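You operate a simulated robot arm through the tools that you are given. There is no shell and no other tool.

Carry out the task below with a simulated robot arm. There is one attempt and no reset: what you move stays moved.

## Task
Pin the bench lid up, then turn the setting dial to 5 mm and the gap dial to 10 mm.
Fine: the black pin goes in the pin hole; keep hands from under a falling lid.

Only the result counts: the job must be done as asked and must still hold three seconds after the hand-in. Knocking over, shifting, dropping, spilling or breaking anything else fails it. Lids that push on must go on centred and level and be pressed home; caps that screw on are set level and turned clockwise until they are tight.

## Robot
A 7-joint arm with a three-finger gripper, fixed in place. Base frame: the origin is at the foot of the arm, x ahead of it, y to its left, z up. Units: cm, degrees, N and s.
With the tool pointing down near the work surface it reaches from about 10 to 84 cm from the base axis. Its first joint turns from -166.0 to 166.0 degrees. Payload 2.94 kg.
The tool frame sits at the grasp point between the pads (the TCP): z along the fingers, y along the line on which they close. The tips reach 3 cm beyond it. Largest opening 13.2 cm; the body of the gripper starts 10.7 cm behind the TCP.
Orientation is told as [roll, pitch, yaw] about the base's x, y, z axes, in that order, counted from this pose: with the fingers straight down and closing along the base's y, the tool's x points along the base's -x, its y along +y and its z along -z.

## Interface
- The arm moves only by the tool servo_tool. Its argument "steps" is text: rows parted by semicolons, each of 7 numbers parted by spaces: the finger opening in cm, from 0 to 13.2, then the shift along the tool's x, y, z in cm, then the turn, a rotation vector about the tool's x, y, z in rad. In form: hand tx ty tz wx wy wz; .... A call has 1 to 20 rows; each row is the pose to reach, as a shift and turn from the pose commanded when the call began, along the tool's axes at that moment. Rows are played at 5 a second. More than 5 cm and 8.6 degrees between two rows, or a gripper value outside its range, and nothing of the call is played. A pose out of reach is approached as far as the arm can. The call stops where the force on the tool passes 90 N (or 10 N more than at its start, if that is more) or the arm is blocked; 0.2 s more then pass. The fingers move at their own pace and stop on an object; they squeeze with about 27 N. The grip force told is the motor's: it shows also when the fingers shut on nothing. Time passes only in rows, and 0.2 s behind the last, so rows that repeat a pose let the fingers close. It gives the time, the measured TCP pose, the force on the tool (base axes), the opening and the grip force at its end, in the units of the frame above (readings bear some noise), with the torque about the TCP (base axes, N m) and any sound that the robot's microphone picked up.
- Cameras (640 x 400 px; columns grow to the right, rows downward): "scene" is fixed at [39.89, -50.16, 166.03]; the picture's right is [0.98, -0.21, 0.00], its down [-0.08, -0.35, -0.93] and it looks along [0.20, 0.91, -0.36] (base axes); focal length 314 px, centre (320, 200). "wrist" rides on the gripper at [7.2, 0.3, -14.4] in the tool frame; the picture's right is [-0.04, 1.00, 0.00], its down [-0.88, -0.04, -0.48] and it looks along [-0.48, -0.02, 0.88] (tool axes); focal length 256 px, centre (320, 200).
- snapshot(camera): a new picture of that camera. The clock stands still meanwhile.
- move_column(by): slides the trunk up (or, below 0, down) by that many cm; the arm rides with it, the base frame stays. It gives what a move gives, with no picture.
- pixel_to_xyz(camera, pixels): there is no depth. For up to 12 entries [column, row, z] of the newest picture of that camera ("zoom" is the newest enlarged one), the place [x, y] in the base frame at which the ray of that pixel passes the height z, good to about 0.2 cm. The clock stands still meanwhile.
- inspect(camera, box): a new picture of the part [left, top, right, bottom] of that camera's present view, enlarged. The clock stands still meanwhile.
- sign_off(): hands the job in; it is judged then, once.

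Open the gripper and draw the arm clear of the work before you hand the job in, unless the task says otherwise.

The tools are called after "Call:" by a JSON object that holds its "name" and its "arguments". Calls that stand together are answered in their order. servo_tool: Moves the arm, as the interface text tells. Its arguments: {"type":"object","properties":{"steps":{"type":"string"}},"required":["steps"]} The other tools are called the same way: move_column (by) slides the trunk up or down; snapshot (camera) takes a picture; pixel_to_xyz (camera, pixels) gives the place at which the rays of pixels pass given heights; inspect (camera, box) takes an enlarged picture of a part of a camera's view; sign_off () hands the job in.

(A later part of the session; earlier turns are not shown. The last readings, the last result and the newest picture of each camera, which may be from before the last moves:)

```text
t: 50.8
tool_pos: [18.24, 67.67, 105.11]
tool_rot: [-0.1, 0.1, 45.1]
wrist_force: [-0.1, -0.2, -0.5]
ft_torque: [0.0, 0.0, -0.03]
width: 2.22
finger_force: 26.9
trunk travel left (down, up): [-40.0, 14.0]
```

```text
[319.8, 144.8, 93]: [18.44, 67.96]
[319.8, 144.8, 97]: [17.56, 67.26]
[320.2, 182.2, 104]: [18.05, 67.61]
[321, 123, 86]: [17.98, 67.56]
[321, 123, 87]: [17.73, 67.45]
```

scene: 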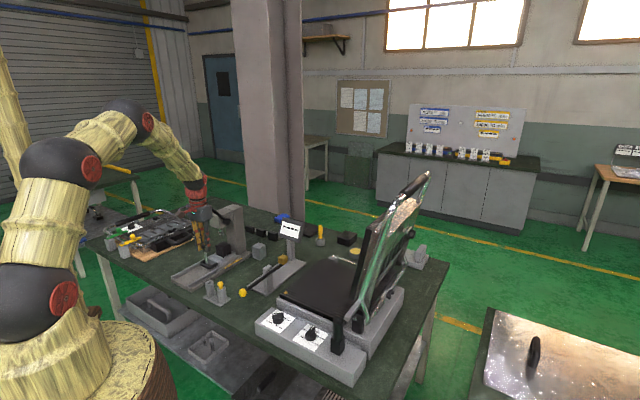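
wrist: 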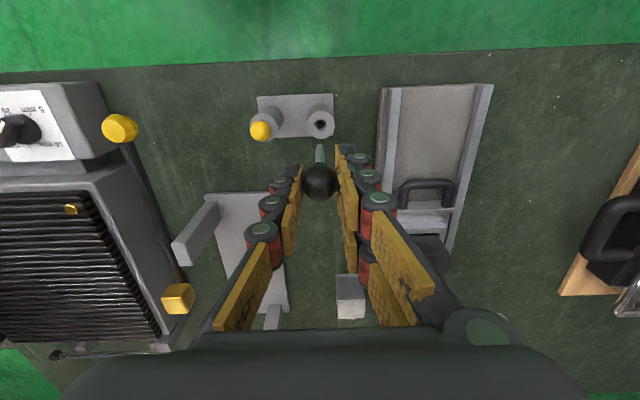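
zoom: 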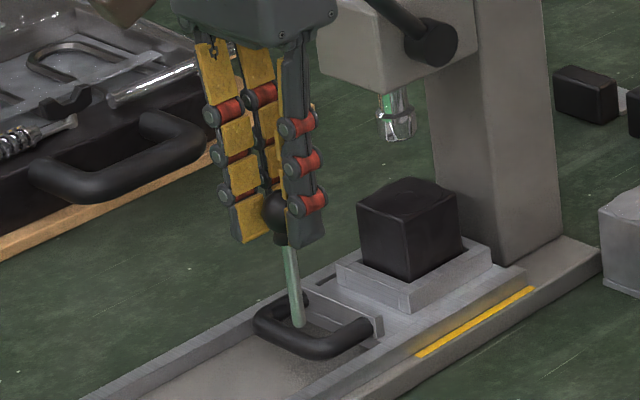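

The tip is at z≈95.6, directly under the ball, so the pin hangs straight (tip about 9.5 cm below the TCP). I rise to z≈118 and carry it along the bench to above the post.

Call:
{"name": "servo_tool", "arguments": {"steps": "0 0 0 -4 0 0 0; 0 0 0 -8 0 0 0; 0 0 -2 -11 0 0 0; 0 0 -5 -13 0 0 0; 0 0.1 -9 -13 0 0 0; 0 0.2 -13 -13 0 0 0; 0 0.3 -17 -13 0 0 0; 0 0.4 -21 -13 0 0 0; 0 0.5 -25 -13 0 0 0; 0 0.6 -29 -13 0 0 0; 0 0.6 -32 -13 0 0 0; 0 0.6 -32 -13 0 0 0"}}

Call:
{"name": "servo_tool", "arguments": {"steps": "0 0 -3 0 0 0 0; 0 0.1 -7 0 0 0 0; 0 0.2 -11 0 0 0 0; 0 0.3 -15 0 0 0 0; 0 0.4 -19 0 0 0 0; 0 0.5 -23 0 0 0 0; 0 0.6 -26 0 0 0 0; 0 0.6 -28 0 0 0 0; 0 0.6 -29 0 0 0 0; 0 0.6 -29 0 0 0 0"}}

Call:
{"name": "snapshot", "arguments": {"camera": "wrist"}}

Call:
{"name": "snapshot", "arguments": {"camera": "scene"}}

```text
t: 53.4
tool_pos: [40.26, 44.72, 118.11]
tool_rot: [0.0, 0.1, 45.2]
wrist_force: [-0.5, -0.6, -0.1]
ft_torque: [0.0, -0.02, 0.01]
width: 2.23
finger_force: 26.6
trunk travel left (down, up): [-40.0, 14.0]
```

```text
t: 55.5
tool_pos: [60.43, 23.87, 118.15]
tool_rot: [0.0, 0.0, 45.1]
wrist_force: [-0.1, 0.7, 0.1]
ft_torque: [0.01, 0.02, 0.0]
width: 2.24
finger_force: 26.9
trunk travel left (down, up): [-40.0, 14.0]
```

```text
taken
```

wrist: 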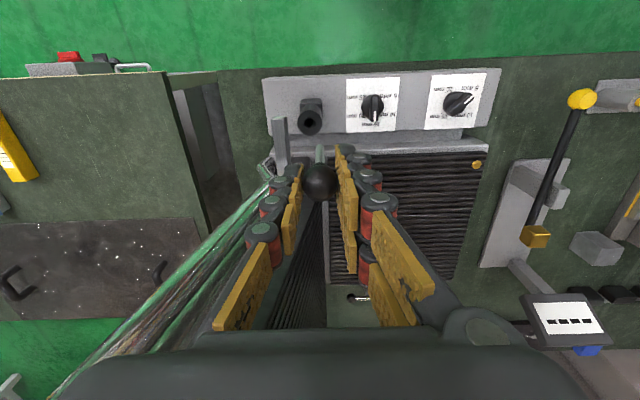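

```text
taken
```

scene: 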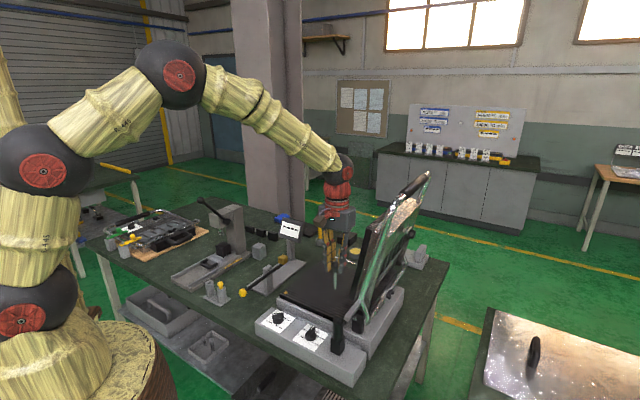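

The hole is at about wrist (311,123), the bar at (281,140). I zoom for exact centres.

Call:
{"name": "inspect", "arguments": {"camera": "wrist", "box": [260, 80, 370, 220]}}

Call:
{"name": "inspect", "arguments": {"camera": "scene", "box": [305, 255, 375, 345]}}

```text
2.86 times, centred on (315, 150) of wrist
```

zoom: 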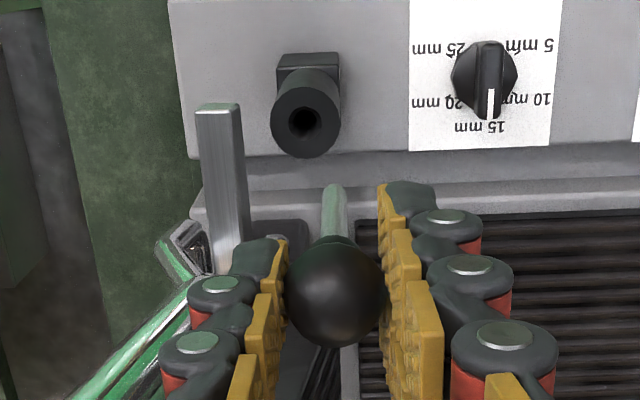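

```text
4.44 times, centred on (340, 300) of scene
```

zoom: 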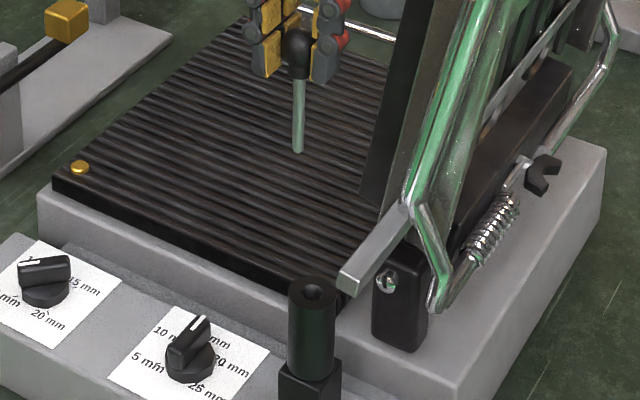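

Call:
{"name": "pixel_to_xyz", "arguments": {"camera": "wrist", "pixels": [[310.1, 122.4, 94], [310.1, 122.4, 100], [318.8, 145.5, 108.5], [320.3, 182, 116.8]]}}

Call:
{"name": "pixel_to_xyz", "arguments": {"camera": "scene", "pixels": [[338.4, 320.7, 94], [338.4, 320.7, 100], [335, 266.5, 106], [335, 266.5, 110]]}}

```text
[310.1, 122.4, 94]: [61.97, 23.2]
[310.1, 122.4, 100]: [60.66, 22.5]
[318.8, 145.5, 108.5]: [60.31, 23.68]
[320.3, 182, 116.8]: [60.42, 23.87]
```

```text
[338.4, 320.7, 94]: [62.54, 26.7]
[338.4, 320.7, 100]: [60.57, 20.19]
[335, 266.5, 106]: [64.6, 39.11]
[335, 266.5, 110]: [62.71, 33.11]
```

The hole centre is about (61.2, 22.8, 97.6), tip must shift 1.25 cm toward it. I align and lower until the tip is about 1.5 cm above the hole.

Call:
{"name": "servo_tool", "arguments": {"steps": "0 0 -0.6 0 0 0 0; 0 0 -1.25 0 0 0 0; 0 0 -1.25 3 0 0 0; 0 0 -1.25 6 0 0 0; 0 0 -1.25 9 0 0 0; 0 0 -1.25 9 0 0 0"}}

Call:
{"name": "inspect", "arguments": {"camera": "wrist", "box": [260, 80, 370, 220]}}

Call:
{"name": "inspect", "arguments": {"camera": "scene", "box": [305, 255, 375, 345]}}

```text
t: 57.0
tool_pos: [61.46, 22.76, 109.16]
tool_rot: [0.0, 0.0, 45.0]
wrist_force: [-0.3, -0.7, -0.2]
ft_torque: [0.0, 0.02, 0.03]
width: 2.21
finger_force: 26.4
trunk travel left (down, up): [-40.0, 14.0]
```

```text
2.86 times, centred on (315, 150) of wrist
```

zoom: 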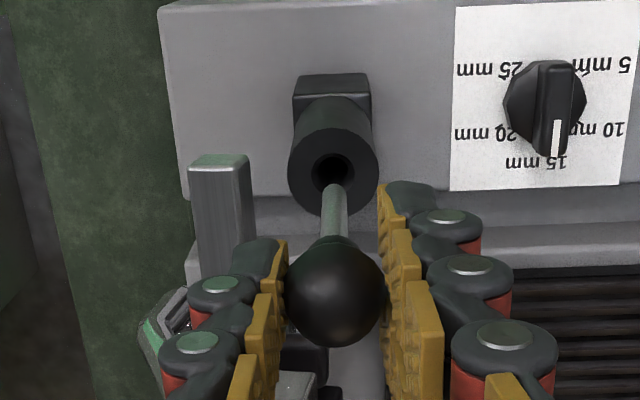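

```text
4.44 times, centred on (340, 300) of scene
```

zoom: 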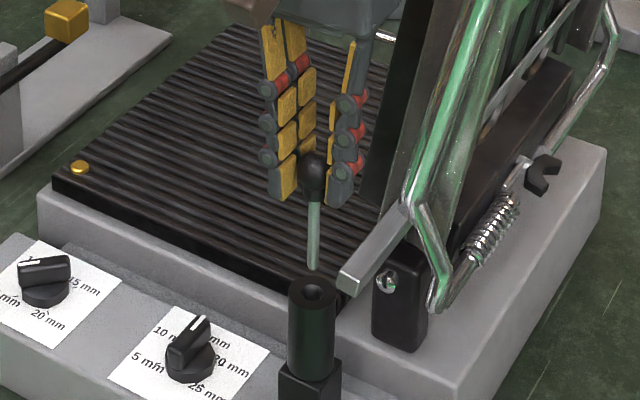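

Hole, tip and tool axis line up (column 320, row 140). I lower slowly into the hole.

Call:
{"name": "servo_tool", "arguments": {"steps": "0 0 0 1 0 0 0; 0 0 0 2 0 0 0; 0 0 0 2.7 0 0 0; 0 0 0 3.4 0 0 0; 0 0 0 4 0 0 0; 0 0 0 4 0 0 0"}}

Call:
{"name": "inspect", "arguments": {"camera": "wrist", "box": [260, 80, 370, 220]}}

Call:
{"name": "inspect", "arguments": {"camera": "scene", "box": [305, 255, 375, 345]}}

```text
t: 58.4
tool_pos: [61.36, 22.95, 105.08]
tool_rot: [0.1, -0.1, 45.0]
wrist_force: [-0.8, 0.6, -1.0]
ft_torque: [-0.01, 0.02, -0.01]
width: 2.19
finger_force: 27.3
trunk travel left (down, up): [-40.0, 14.0]
```

```text
2.86 times, centred on (315, 150) of wrist
```

zoom: 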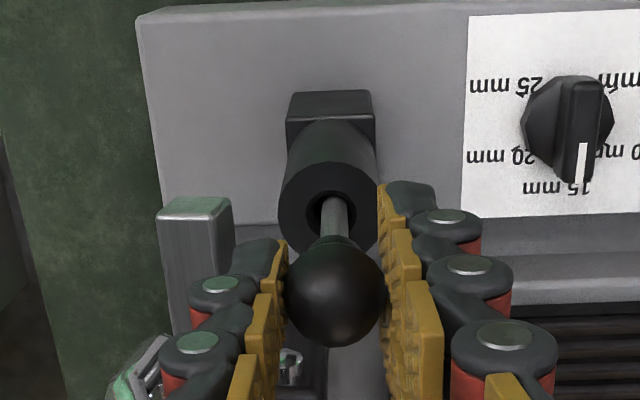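

```text
4.44 times, centred on (340, 300) of scene
```

zoom: 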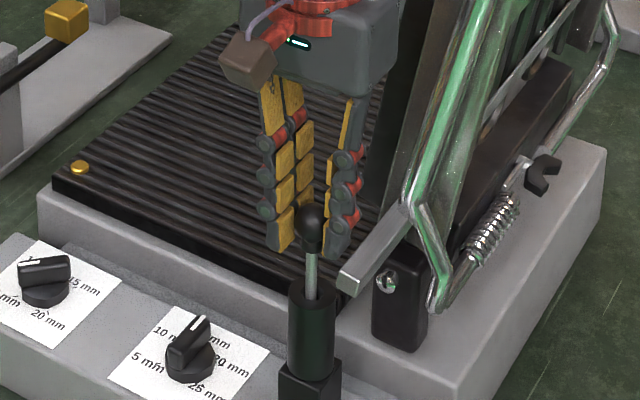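

The tip is in the hole with no side force. Before lowering further I check how close the bar on the left is to the finger.

Call:
{"name": "snapshot", "arguments": {"camera": "wrist"}}

Call:
{"name": "pixel_to_xyz", "arguments": {"camera": "wrist", "pixels": [[284.2, 151, 101], [284.2, 151, 103], [258.5, 154, 101], [284.5, 176, 101], [319.5, 157, 97.6]]}}

Call:
{"name": "pixel_to_xyz", "arguments": {"camera": "scene", "pixels": [[344.5, 315.5, 100], [344.5, 315.5, 103], [349, 318.5, 100]]}}

Call:
{"name": "inspect", "arguments": {"camera": "scene", "box": [315, 280, 365, 335]}}

```text
taken
```

wrist: 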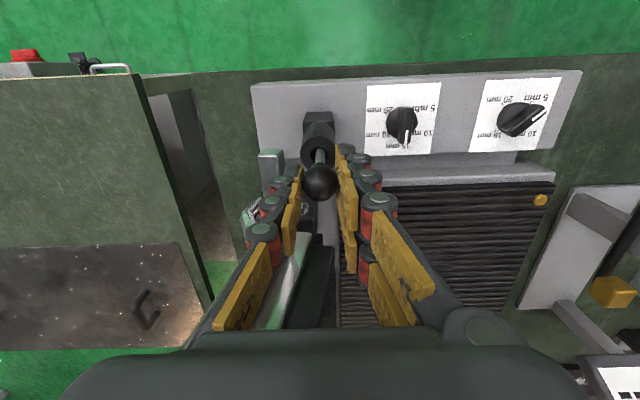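

```text
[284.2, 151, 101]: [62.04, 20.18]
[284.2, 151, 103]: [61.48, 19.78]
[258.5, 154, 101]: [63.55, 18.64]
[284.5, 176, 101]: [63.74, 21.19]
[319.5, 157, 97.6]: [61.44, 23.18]
```

```text
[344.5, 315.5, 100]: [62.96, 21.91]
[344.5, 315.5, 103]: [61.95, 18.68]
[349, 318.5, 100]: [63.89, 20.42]
```

```text
7.27 times, centred on (340, 308) of scene
```

zoom: 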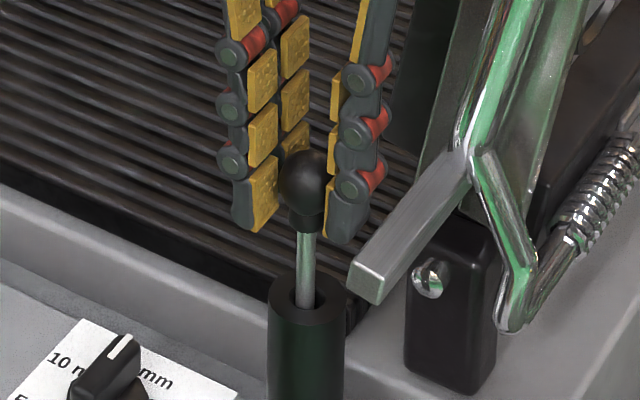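

The bar's near edge is at s≈29.7, only a few mm from the finger, so I lower carefully by 0.8 cm and watch the force.

Call:
{"name": "servo_tool", "arguments": {"steps": "0 0 0 0.4 0 0 0; 0 0 0 0.8 0 0 0; 0 0 0 0.8 0 0 0"}}

Call:
{"name": "inspect", "arguments": {"camera": "scene", "box": [315, 280, 365, 335]}}

Call:
{"name": "inspect", "arguments": {"camera": "wrist", "box": [240, 130, 360, 230]}}

```text
t: 59.1
tool_pos: [61.25, 22.91, 104.11]
tool_rot: [0.0, 0.1, 45.2]
wrist_force: [-0.3, -0.1, 0.5]
ft_torque: [0.0, 0.0, 0.0]
width: 2.26
finger_force: 27.1
trunk travel left (down, up): [-40.0, 14.0]
```

```text
7.27 times, centred on (340, 308) of scene
```

zoom: 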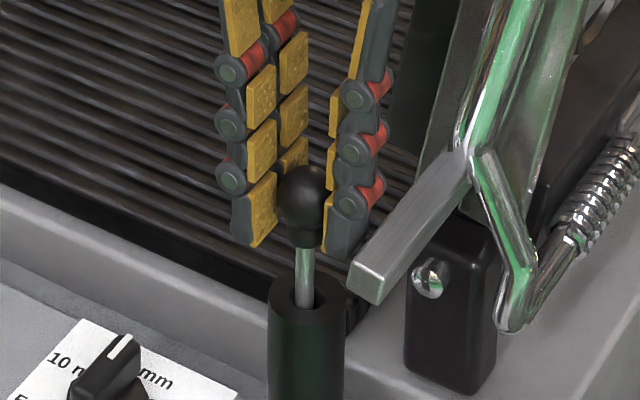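

```text
4.00 times, centred on (300, 180) of wrist
```

zoom: 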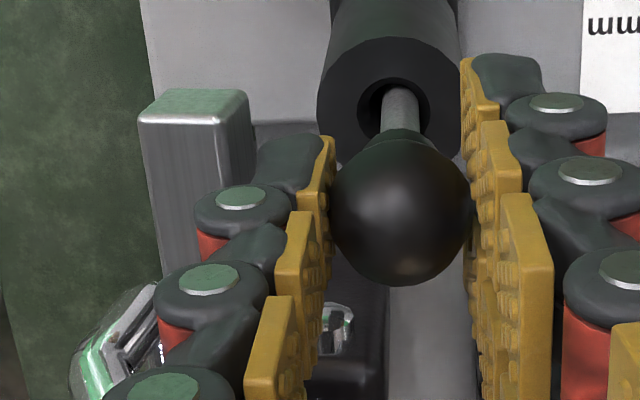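

No contact yet; the finger passes just beside the bar. I lower another 0.5 cm with a 0.1 cm shift away from the bar.

Call:
{"name": "servo_tool", "arguments": {"steps": "0 0 0.1 0.2 0 0 0; 0 0 0.1 0.5 0 0 0; 0 0 0.1 0.5 0 0 0"}}

Call:
{"name": "inspect", "arguments": {"camera": "wrist", "box": [240, 130, 360, 230]}}

```text
t: 60.0
tool_pos: [61.27, 22.94, 103.78]
tool_rot: [0.1, 0.0, 45.2]
wrist_force: [2.7, -2.5, 1.5]
ft_torque: [-0.08, -0.15, 0.0]
width: 2.23
finger_force: 27.3
trunk travel left (down, up): [-40.0, 14.0]
```

```text
4.00 times, centred on (300, 180) of wrist
```

zoom: 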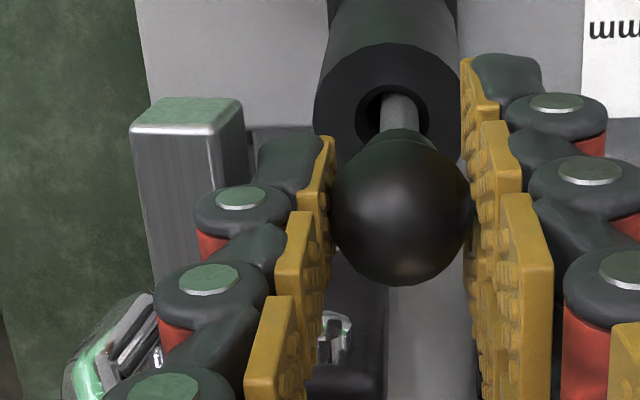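

A light 3.7 N shows the shaft touches the hole wall on that side, so the hole is snug. I shift back 0.1 cm and lower a bit more.

Call:
{"name": "servo_tool", "arguments": {"steps": "0 0 -0.1 0 0 0 0; 0 0 -0.12 0.2 0 0 0; 0 0 -0.12 0.4 0 0 0; 0 0 -0.12 0.4 0 0 0"}}

Call:
{"name": "inspect", "arguments": {"camera": "scene", "box": [315, 280, 365, 335]}}

Call:
{"name": "inspect", "arguments": {"camera": "wrist", "box": [240, 130, 360, 230]}}

```text
t: 61.0
tool_pos: [61.33, 22.94, 103.32]
tool_rot: [-0.1, 0.0, 45.1]
wrist_force: [-0.2, -0.5, -0.2]
ft_torque: [0.0, 0.02, -0.03]
width: 2.24
finger_force: 27.3
trunk travel left (down, up): [-40.0, 14.0]
```

```text
7.27 times, centred on (340, 308) of scene
```

zoom: 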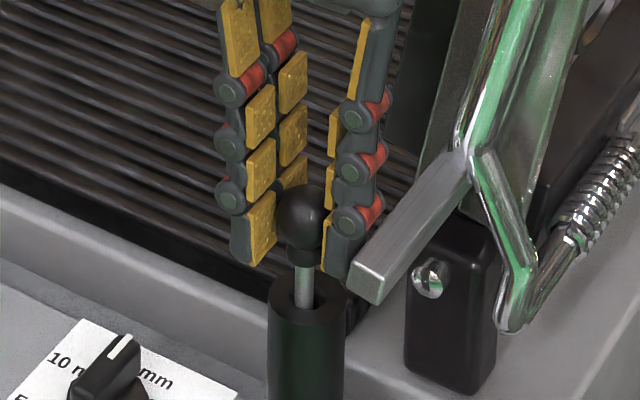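

```text
4.00 times, centred on (300, 180) of wrist
```

zoom: 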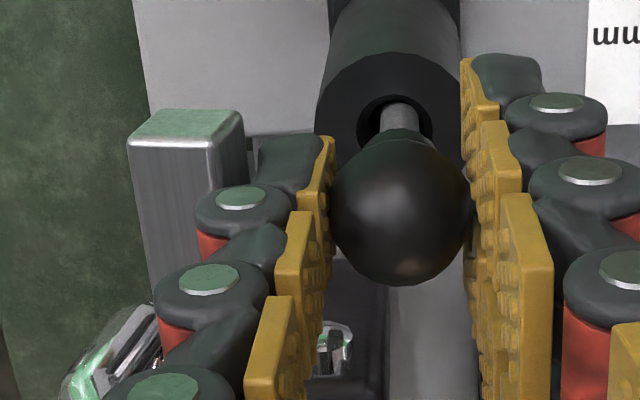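

Zero force, shaft about 3.5 cm in the hole. I release by opening a little while shifting the hand away from the bar, so the finger on the bar side does not move outward.

Call:
{"name": "servo_tool", "arguments": {"steps": "2.6 0 0.1 0 0 0 0; 3.0 0 0.3 0 0 0 0; 3.2 0 0.45 0 0 0 0; 3.2 0 0.45 0 0 0 0; 3.2 0 0.45 0 0 0 0"}}

Call:
{"name": "inspect", "arguments": {"camera": "scene", "box": [315, 280, 365, 335]}}

Call:
{"name": "inspect", "arguments": {"camera": "wrist", "box": [240, 130, 360, 230]}}

```text
t: 62.1
tool_pos: [60.95, 23.03, 103.4]
tool_rot: [0.0, 0.0, 45.1]
wrist_force: [0.1, 0.4, -0.3]
ft_torque: [0.04, 0.04, 0.01]
width: 3.21
finger_force: 0.1
trunk travel left (down, up): [-40.0, 14.0]
```

```text
7.27 times, centred on (340, 308) of scene
```

zoom: 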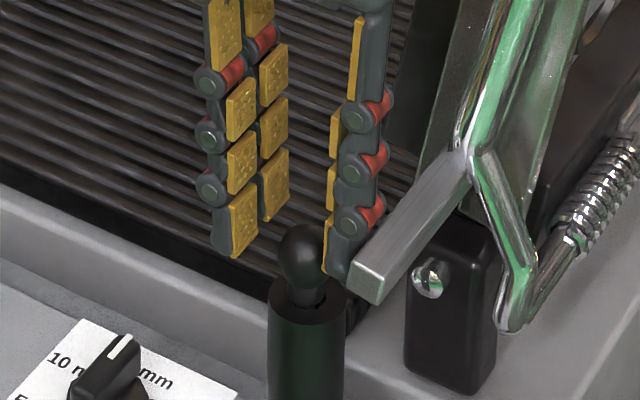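

```text
4.00 times, centred on (300, 180) of wrist
```

zoom: 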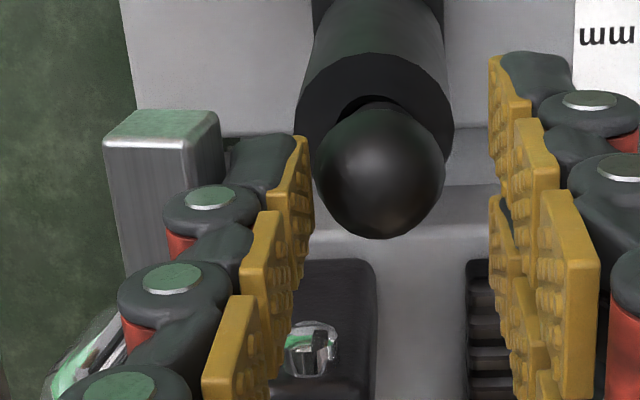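

The pin dropped home: its neck sits at the post top. I raise the hand straight up and inspect.

Call:
{"name": "servo_tool", "arguments": {"steps": "3.2 0 0 -2 0 0 0; 3.2 0 0 -5 0 0 0; 3.2 0 0 -9 0 0 0; 3.2 0 0 -13 0 0 0; 3.2 0 3 -15 0 0 0; 3.2 0 3 -15 0 0 0"}}

Call:
{"name": "inspect", "arguments": {"camera": "scene", "box": [315, 270, 375, 335]}}

Call:
{"name": "snapshot", "arguments": {"camera": "wrist"}}

Call:
{"name": "snapshot", "arguments": {"camera": "scene"}}

```text
t: 63.5
tool_pos: [59.04, 25.37, 118.09]
tool_rot: [0.0, 0.0, 45.2]
wrist_force: [0.3, -0.3, -0.7]
ft_torque: [0.04, 0.04, 0.02]
width: 3.19
finger_force: 0.0
trunk travel left (down, up): [-40.0, 14.0]
```

```text
6.15 times, centred on (345, 302) of scene
```

zoom: 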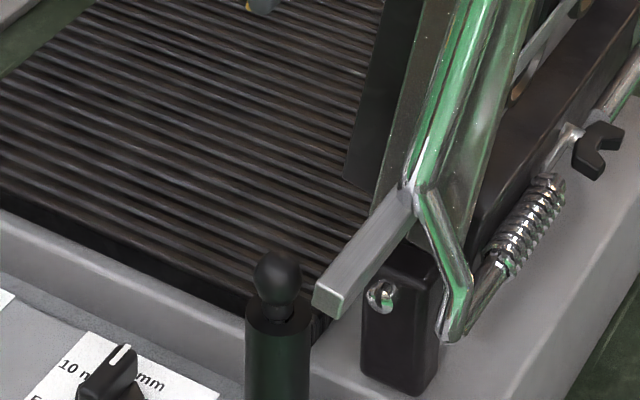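

```text
taken
```

wrist: 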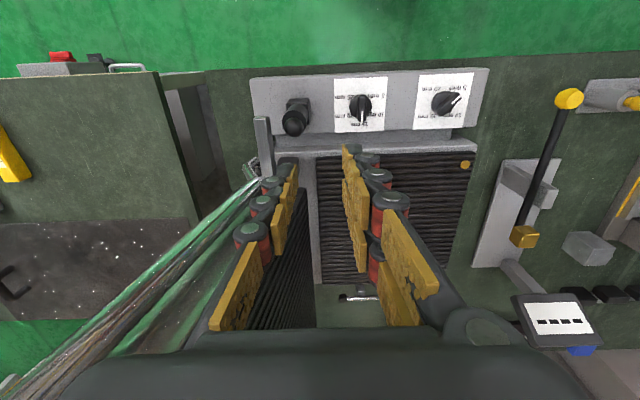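

```text
taken
```

scene: 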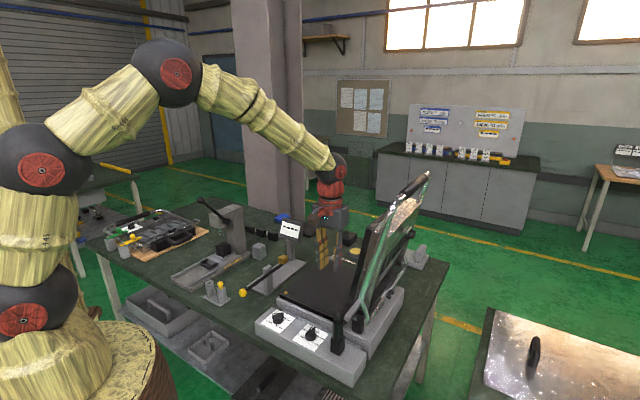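

The pin is seated and the bar is held beyond it. Now the dials: I move between them, open wide and lower for a close look at plates and pointers.

Call:
{"name": "servo_tool", "arguments": {"steps": "6 0 4 0 0 0 0; 9 0 8 0 0 0 0; 12 0 12 1 0 0 0; 13.2 0 13.9 5 0 0 0; 13.2 0 13.9 9.5 0 0 0; 13.2 0 13.9 14 0 0 0; 13.2 0 13.9 16 0 0 0; 13.2 0 13.9 16 0 0 0"}}

Call:
{"name": "inspect", "arguments": {"camera": "wrist", "box": [220, 60, 320, 160]}}

Call:
{"name": "inspect", "arguments": {"camera": "wrist", "box": [320, 60, 420, 160]}}

Call:
{"name": "snapshot", "arguments": {"camera": "wrist"}}

```text
t: 65.3
tool_pos: [48.99, 34.95, 102.28]
tool_rot: [0.1, 0.1, 45.1]
wrist_force: [-0.2, -0.5, 0.2]
ft_torque: [-0.03, 0.01, 0.01]
width: 13.18
finger_force: 0.0
trunk travel left (down, up): [-40.0, 14.0]
```

```text
4.00 times, centred on (270, 110) of wrist
```

zoom: 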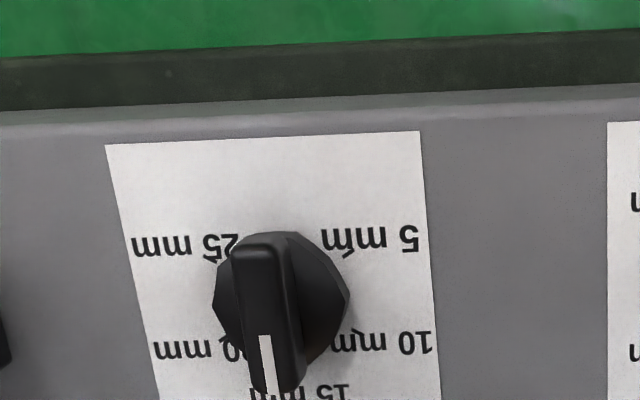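

```text
4.00 times, centred on (370, 110) of wrist
```

zoom: 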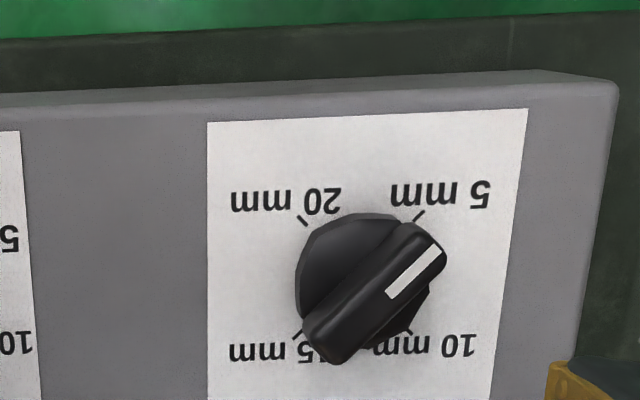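

```text
taken
```

wrist: 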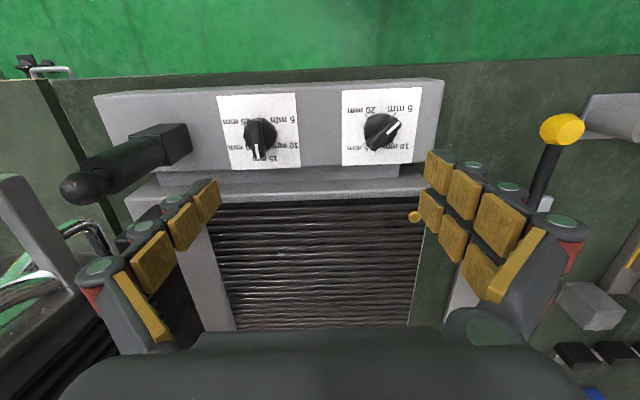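

No title text so far. I look at each dial plate at the highest zoom, and at the spare lid's dial for comparison.

Call:
{"name": "inspect", "arguments": {"camera": "wrist", "box": [215, 90, 305, 175]}}

Call:
{"name": "inspect", "arguments": {"camera": "wrist", "box": [335, 85, 425, 170]}}

Call:
{"name": "inspect", "arguments": {"camera": "scene", "box": [120, 220, 150, 240]}}

Call:
{"name": "inspect", "arguments": {"camera": "scene", "box": [255, 305, 335, 385]}}

Call:
{"name": "inspect", "arguments": {"camera": "wrist", "box": [90, 70, 250, 200]}}

```text
4.71 times, centred on (260, 132) of wrist
```

zoom: 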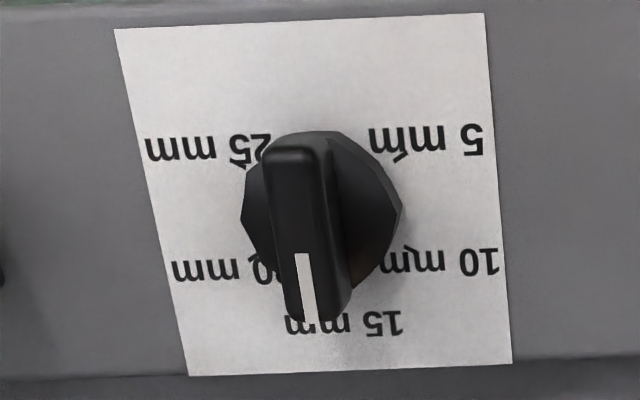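

```text
4.71 times, centred on (380, 128) of wrist
```

zoom: 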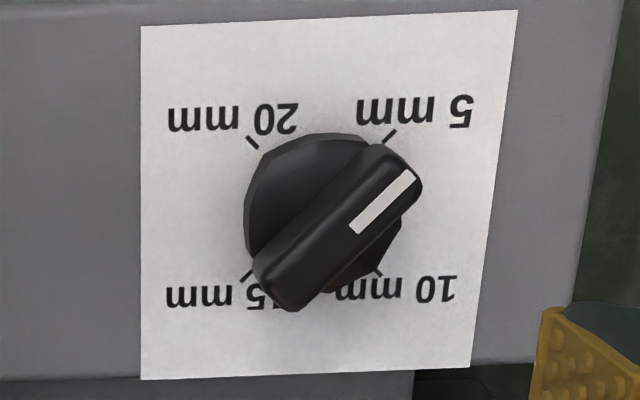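

```text
16.00 times, centred on (135, 230) of scene
```

zoom: 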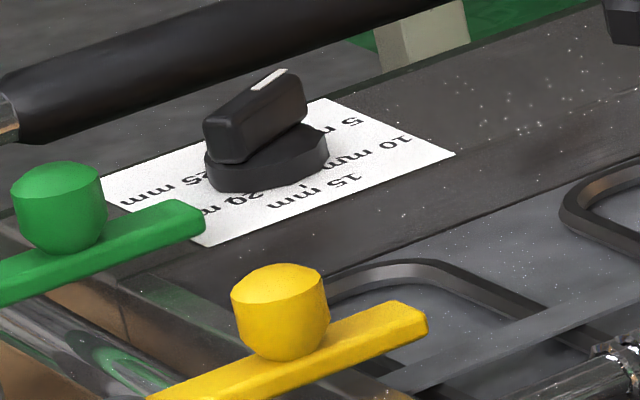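

```text
5.00 times, centred on (295, 345) of scene
```

zoom: 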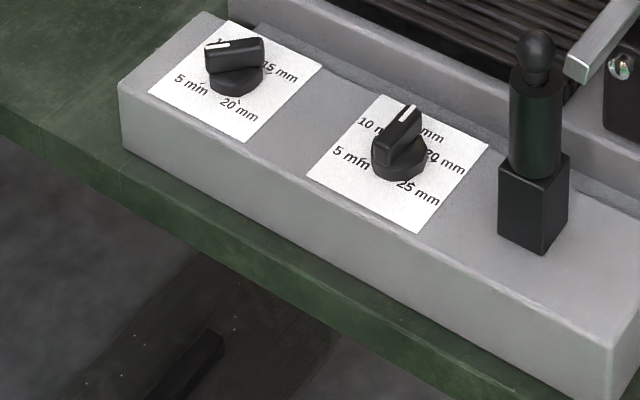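

```text
3.08 times, centred on (170, 135) of wrist
```

zoom: 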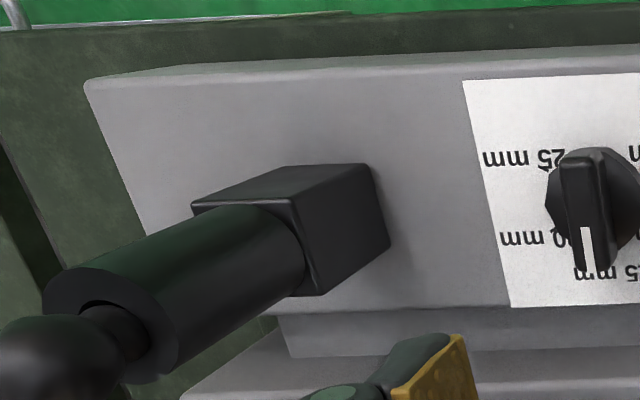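

No names anywhere. A brass stud on the ribbed plate could be a gap stop; I look at it and the rest of the machine now so that I can compare after turning a dial.

Call:
{"name": "inspect", "arguments": {"camera": "scene", "box": [260, 280, 320, 330]}}

Call:
{"name": "inspect", "arguments": {"camera": "wrist", "box": [210, 160, 450, 330]}}

Call:
{"name": "inspect", "arguments": {"camera": "scene", "box": [330, 160, 440, 320]}}

```text
8.00 times, centred on (290, 305) of scene
```

zoom: 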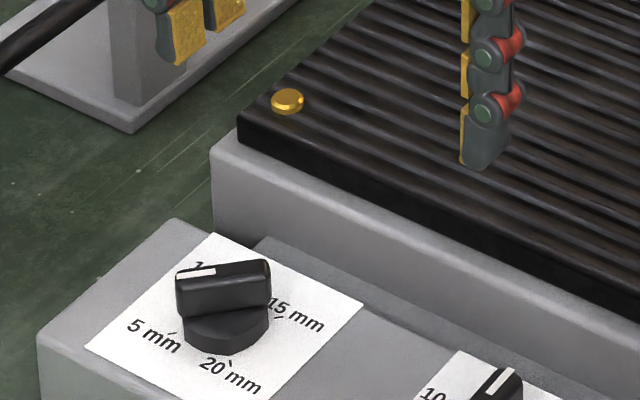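

```text
2.35 times, centred on (330, 245) of wrist
```

zoom: 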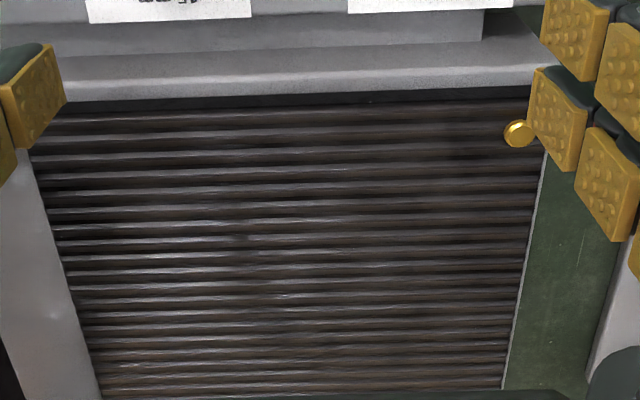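

```text
2.50 times, centred on (385, 240) of scene
```

zoom: 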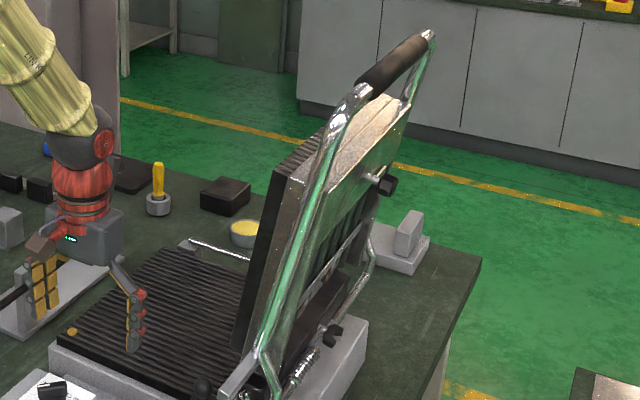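

I compute the dial axes from the plate centres in both views.

Call:
{"name": "pixel_to_xyz", "arguments": {"camera": "wrist", "pixels": [[261.3, 133.4, 82], [261.3, 133.4, 88], [379.2, 129.6, 82], [379.2, 129.6, 88]]}}

Call:
{"name": "pixel_to_xyz", "arguments": {"camera": "scene", "pixels": [[310.9, 337.5, 82], [310.9, 337.5, 88], [278.3, 320.8, 82], [278.3, 320.8, 88]]}}

```text
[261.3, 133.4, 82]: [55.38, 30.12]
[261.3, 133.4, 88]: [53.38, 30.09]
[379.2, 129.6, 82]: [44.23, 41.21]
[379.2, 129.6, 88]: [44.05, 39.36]
```

```text
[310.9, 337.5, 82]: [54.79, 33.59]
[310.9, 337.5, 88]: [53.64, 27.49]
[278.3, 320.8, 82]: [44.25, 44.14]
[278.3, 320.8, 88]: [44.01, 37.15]
```

Call:
{"name": "pixel_to_xyz", "arguments": {"camera": "wrist", "pixels": [[256.4, 139.4, 86], [256.4, 139.4, 88], [256.4, 139.4, 90], [257, 162, 88], [255.5, 126, 88]]}}

Call:
{"name": "inspect", "arguments": {"camera": "scene", "box": [298, 318, 328, 346]}}

Call:
{"name": "inspect", "arguments": {"camera": "scene", "box": [265, 302, 295, 330]}}

```text
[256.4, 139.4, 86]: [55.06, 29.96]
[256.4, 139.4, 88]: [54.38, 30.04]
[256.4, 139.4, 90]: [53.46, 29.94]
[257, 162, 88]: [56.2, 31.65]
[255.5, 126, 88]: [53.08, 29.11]
```

```text
14.29 times, centred on (313, 332) of scene
```

zoom: 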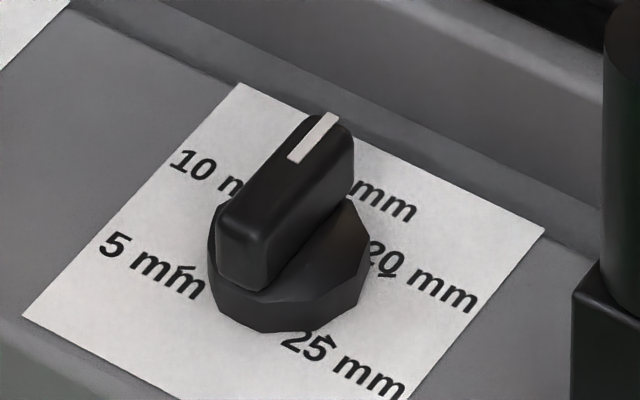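

```text
14.29 times, centred on (280, 316) of scene
```

zoom: 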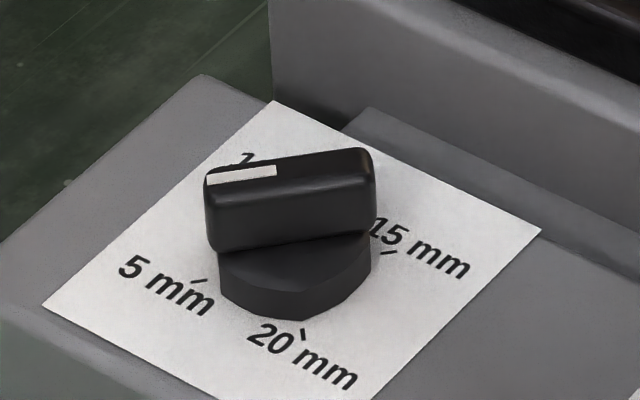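

Knob tops are at z≈88.4, axes at (54.2,30.1) and (44.1,40.2). Either reading needs the 15 mm dial turned counter-clockwise first, so I go above it with the fingers set to straddle its bar.

Call:
{"name": "servo_tool", "arguments": {"steps": "10 -0.1 -2 0 0 0 0; 7 -0.2 -4.5 0 0 0 0; 4 -0.25 -7.1 0 0 0 0; 4 -0.25 -7.1 3 0 0 0; 4 -0.25 -7.1 6 0 0 0; 4 -0.25 -7.1 6 0 0 0"}}

Call:
{"name": "inspect", "arguments": {"camera": "wrist", "box": [240, 80, 400, 220]}}

Call:
{"name": "inspect", "arguments": {"camera": "scene", "box": [280, 270, 380, 350]}}

```text
t: 66.8
tool_pos: [54.24, 30.12, 96.35]
tool_rot: [0.1, 0.0, 45.2]
wrist_force: [0.4, 0.0, 0.1]
ft_torque: [0.02, 0.02, 0.04]
width: 4.07
finger_force: 0.2
trunk travel left (down, up): [-40.0, 14.0]
```

```text
2.86 times, centred on (320, 150) of wrist
```

zoom: 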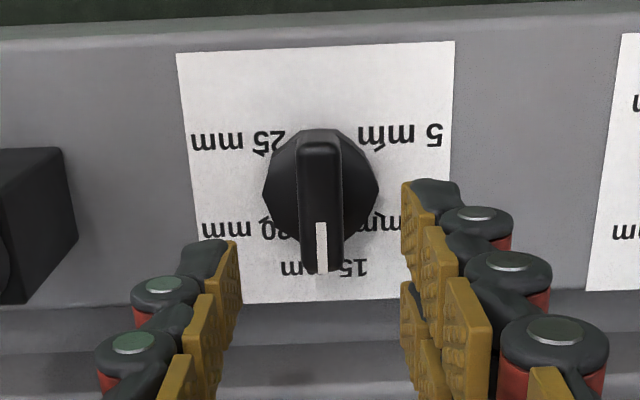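

```text
5.00 times, centred on (330, 310) of scene
```

zoom: 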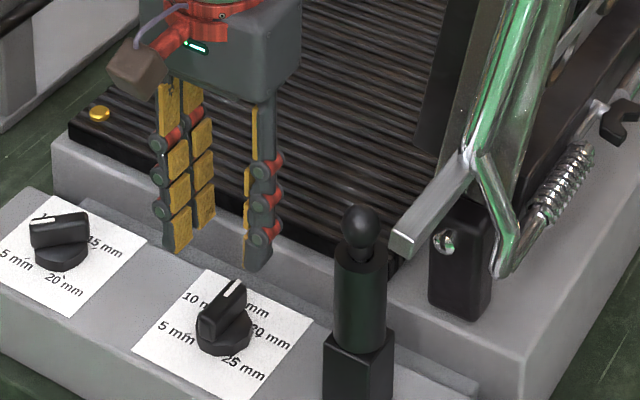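

The bar is centred at column 320. I descend so the tips are just above the knob's base ring and close on the bar.

Call:
{"name": "servo_tool", "arguments": {"steps": "4 0 0 2.5 0 0 0; 4 0 0 4.5 0 0 0; 4 0 0 6.2 0 0 0; 4 0 0 6.2 0 0 0; 3 0 0 6.2 0 0 0; 2.2 0 0 6.2 0 0 0; 1.6 0 0 6.2 0 0 0; 1 0 0 6.2 0 0 0; 0 0 0 6.2 0 0 0; 0 0 0 6.2 0 0 0"}}

Call:
{"name": "inspect", "arguments": {"camera": "wrist", "box": [240, 80, 400, 220]}}

Call:
{"name": "inspect", "arguments": {"camera": "scene", "box": [290, 300, 350, 350]}}

```text
t: 69.0
tool_pos: [54.2, 30.22, 90.24]
tool_rot: [0.1, 0.0, 45.2]
wrist_force: [-0.6, 0.9, -1.6]
ft_torque: [0.16, -0.17, -0.01]
width: 1.39
finger_force: 40.3
trunk travel left (down, up): [-40.0, 14.0]
```

```text
2.86 times, centred on (320, 150) of wrist
```

zoom: 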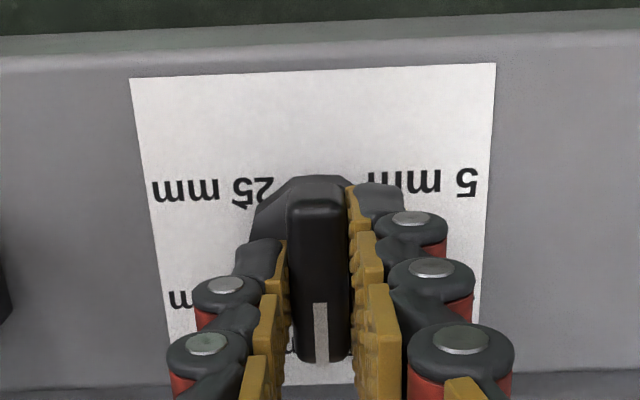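

```text
8.00 times, centred on (320, 325) of scene
```

zoom: 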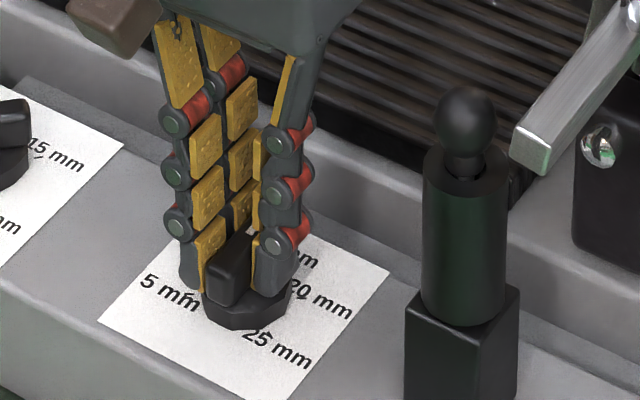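

The bar is gripped (1.39 cm). I turn it counter-clockwise (toward 10 mm) in small steps and listen.

Call:
{"name": "servo_tool", "arguments": {"steps": "0 0 0 0 0 0 -0.09; 0 0 0 0 0 0 -0.18; 0 0 0 0 0 0 -0.27; 0 0 0 0 0 0 -0.35; 0 0 0 0 0 0 -0.35"}}

Call:
{"name": "inspect", "arguments": {"camera": "scene", "box": [290, 300, 350, 350]}}

```text
t: 70.2
tool_pos: [54.16, 30.29, 90.26]
tool_rot: [0.0, -0.1, 65.3]
wrist_force: [-4.0, -0.8, 7.3]
ft_torque: [-0.43, 0.39, -0.03]
width: 1.38
finger_force: 40.0
trunk travel left (down, up): [-40.0, 14.0]
```

```text
8.00 times, centred on (320, 325) of scene
```

zoom: 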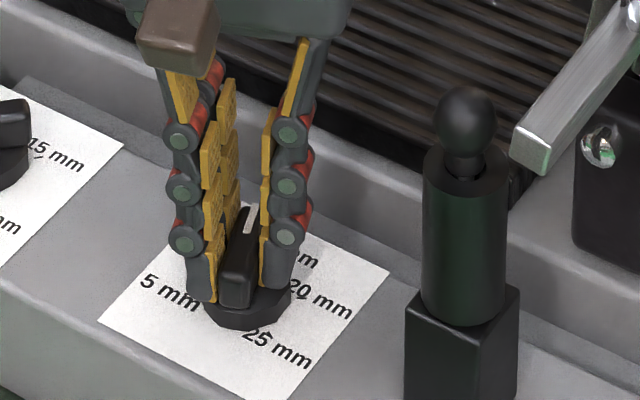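

The knob turns easily with the hand. I continue to a total of 60° (the 10 mm tick).

Call:
{"name": "servo_tool", "arguments": {"steps": "0 0 0 0 0 0 -0.1; 0 0 0 0 0 0 -0.2; 0 0 0 0 0 0 -0.3; 0 0 0 0 0 0 -0.4; 0 0 0 0 0 0 -0.5; 0 0 0 0 0 0 -0.6; 0 0 0 0 0 0 -0.697; 0 0 0 0 0 0 -0.697"}}

Call:
{"name": "inspect", "arguments": {"camera": "scene", "box": [290, 300, 350, 350]}}

Call:
{"name": "inspect", "arguments": {"camera": "scene", "box": [240, 210, 400, 350]}}

```text
t: 72.0
tool_pos: [54.03, 30.33, 90.15]
tool_rot: [0.0, 0.0, 105.2]
wrist_force: [-18.8, 5.4, 17.4]
ft_torque: [0.79, 0.75, -0.04]
width: 1.38
finger_force: 40.4
trunk travel left (down, up): [-40.0, 14.0]
```

```text
8.00 times, centred on (320, 325) of scene
```

zoom: 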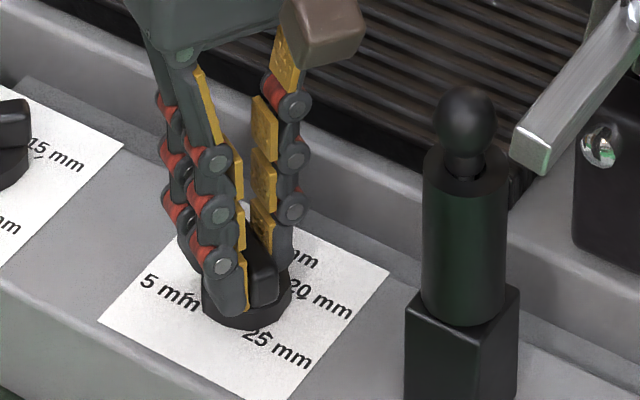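

```text
2.86 times, centred on (320, 280) of scene
```

zoom: 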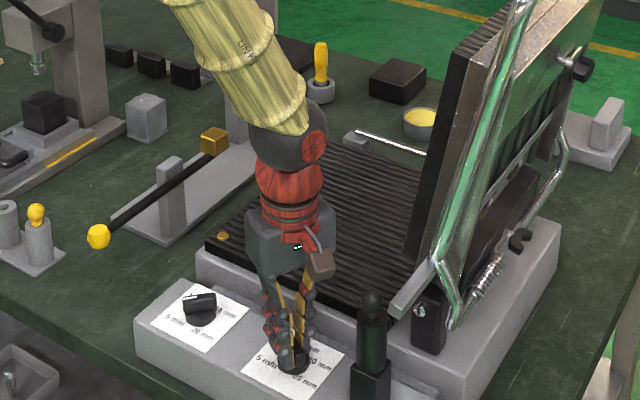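

Yaw is 105°, i.e. 60° turned. I release and lift to check the pointer.

Call:
{"name": "servo_tool", "arguments": {"steps": "2 0 0 0 0 0 0; 3 0 0 0 0 0 0; 4 0 0 0 0 0 0; 4 0 0 -2 0 0 0; 4 0 0 -5 0 0 0; 4 0 0 -8 0 0 0; 4 0 0 -8 0 0 0"}}

Call:
{"name": "inspect", "arguments": {"camera": "scene", "box": [290, 300, 350, 350]}}

Call:
{"name": "snapshot", "arguments": {"camera": "wrist"}}

Call:
{"name": "inspect", "arguments": {"camera": "wrist", "box": [240, 80, 400, 220]}}

Call:
{"name": "inspect", "arguments": {"camera": "scene", "box": [270, 205, 320, 250]}}

```text
t: 73.5
tool_pos: [54.31, 30.24, 98.18]
tool_rot: [0.1, 0.0, 105.1]
wrist_force: [-0.5, 0.3, 0.3]
ft_torque: [0.0, 0.0, 0.03]
width: 4.0
finger_force: 0.1
trunk travel left (down, up): [-40.0, 14.0]
```

```text
8.00 times, centred on (320, 325) of scene
```

zoom: 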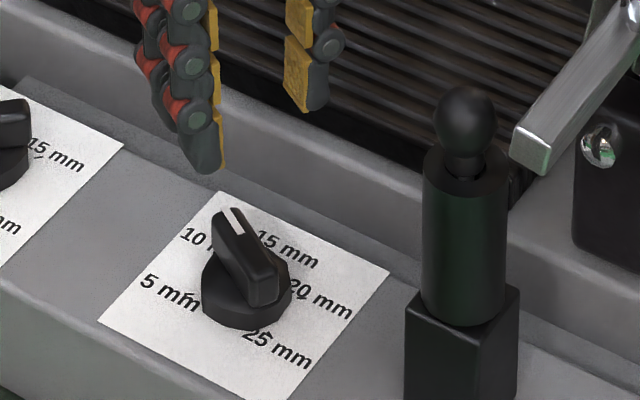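

```text
taken
```

wrist: 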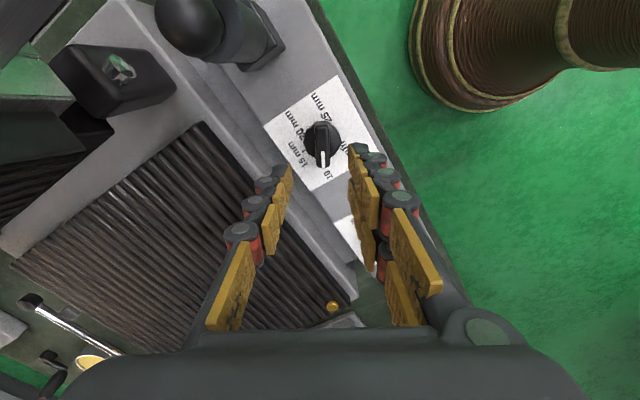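

```text
2.86 times, centred on (320, 150) of wrist
```

zoom: 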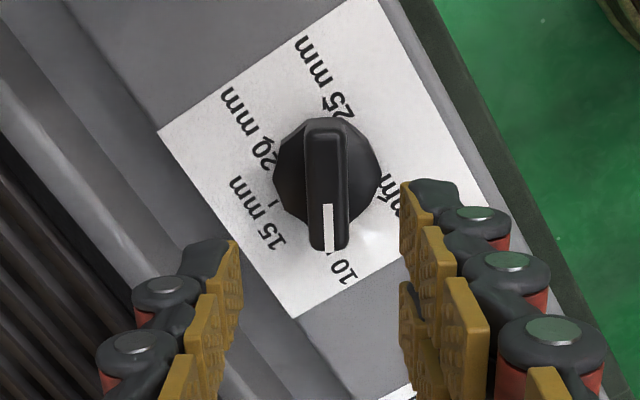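

```text
8.89 times, centred on (295, 228) of scene
```

zoom: 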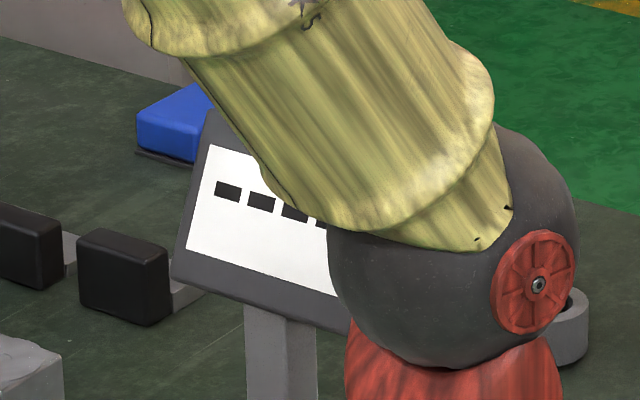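

The dial now points at 10 mm. Before going further I look around at the bench on the right side for any other dials, lids or labels that could tell the names.

Call:
{"name": "inspect", "arguments": {"camera": "scene", "box": [400, 250, 640, 400]}}

Call:
{"name": "servo_tool", "arguments": {"steps": "4 0 0 -4 0 0 0.13; 4 0 0 -8 0 0 0.26; 4 0 0 -12 0 0 0.39; 4 0 0 -16 0 0 0.52; 4 0 0 -20 0 0 0.65; 4 0 0 -24 0 0 0.78; 4 0 0 -28 0 0 0.91; 4 0 0 -32 0 0 1.04; 4 0 0 -32 0 0 1.047"}}

Call:
{"name": "snapshot", "arguments": {"camera": "wrist"}}

```text
2.67 times, centred on (520, 325) of scene
```

zoom: 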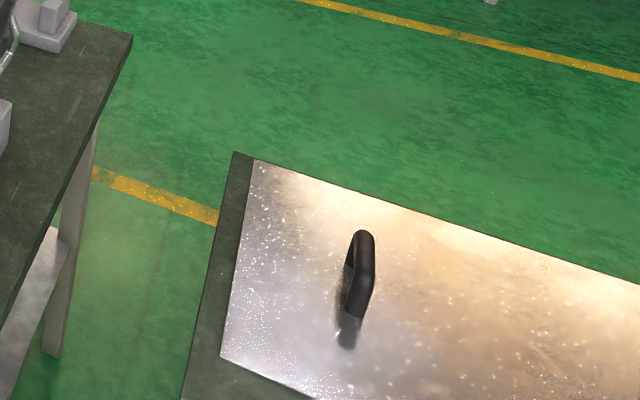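

```text
t: 75.5
tool_pos: [54.35, 30.34, 130.42]
tool_rot: [0.0, 0.0, 45.0]
wrist_force: [0.6, -0.1, 0.0]
ft_torque: [0.01, 0.03, 0.01]
width: 4.01
finger_force: 0.0
trunk travel left (down, up): [-40.0, 14.0]
```

```text
taken
```

wrist: 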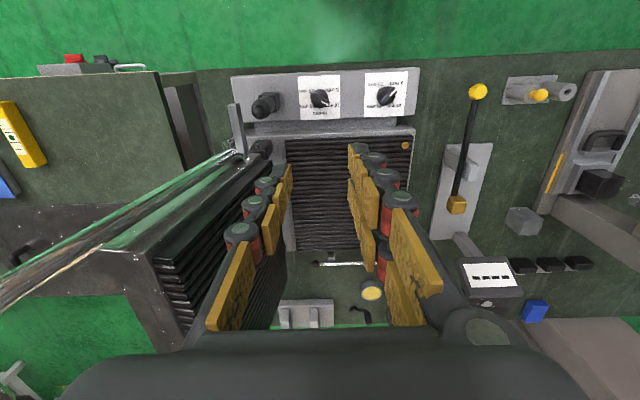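

I move toward the right bench at safe height, well in front of the open lid, to inspect it.

Call:
{"name": "servo_tool", "arguments": {"steps": "13.2 2.5 0 -3 0 0 0; 13.2 5 -2 -6 0 0 0; 13.2 8 -4 -8 0 0 0; 13.2 10 -8 -9 0 0 0; 13.2 10 -12.5 -9 0 0 0; 13.2 10 -17 -9 0 0 0; 13.2 10 -21.5 -9 0 0 0; 13.2 10 -26 -9 0 0 0; 13.2 10 -30 -9 0 0 0; 13.2 10 -30 -9 0 0 0"}}

Call:
{"name": "snapshot", "arguments": {"camera": "wrist"}}

```text
t: 77.8
tool_pos: [68.17, 1.84, 139.31]
tool_rot: [-0.1, 0.0, 45.2]
wrist_force: [0.0, 1.5, -0.2]
ft_torque: [0.0, -0.05, 0.02]
width: 13.2
finger_force: 0.1
trunk travel left (down, up): [-40.0, 14.0]
```

```text
taken
```

wrist: 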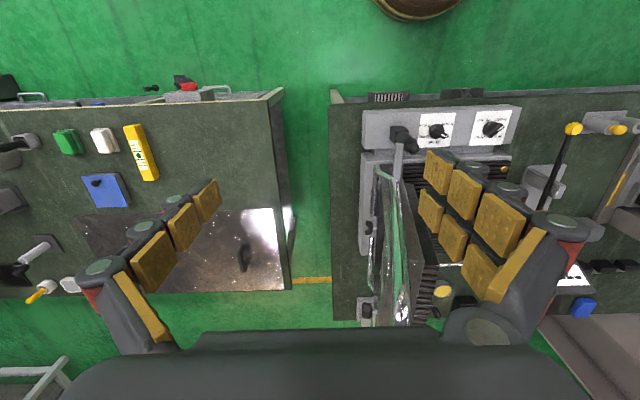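

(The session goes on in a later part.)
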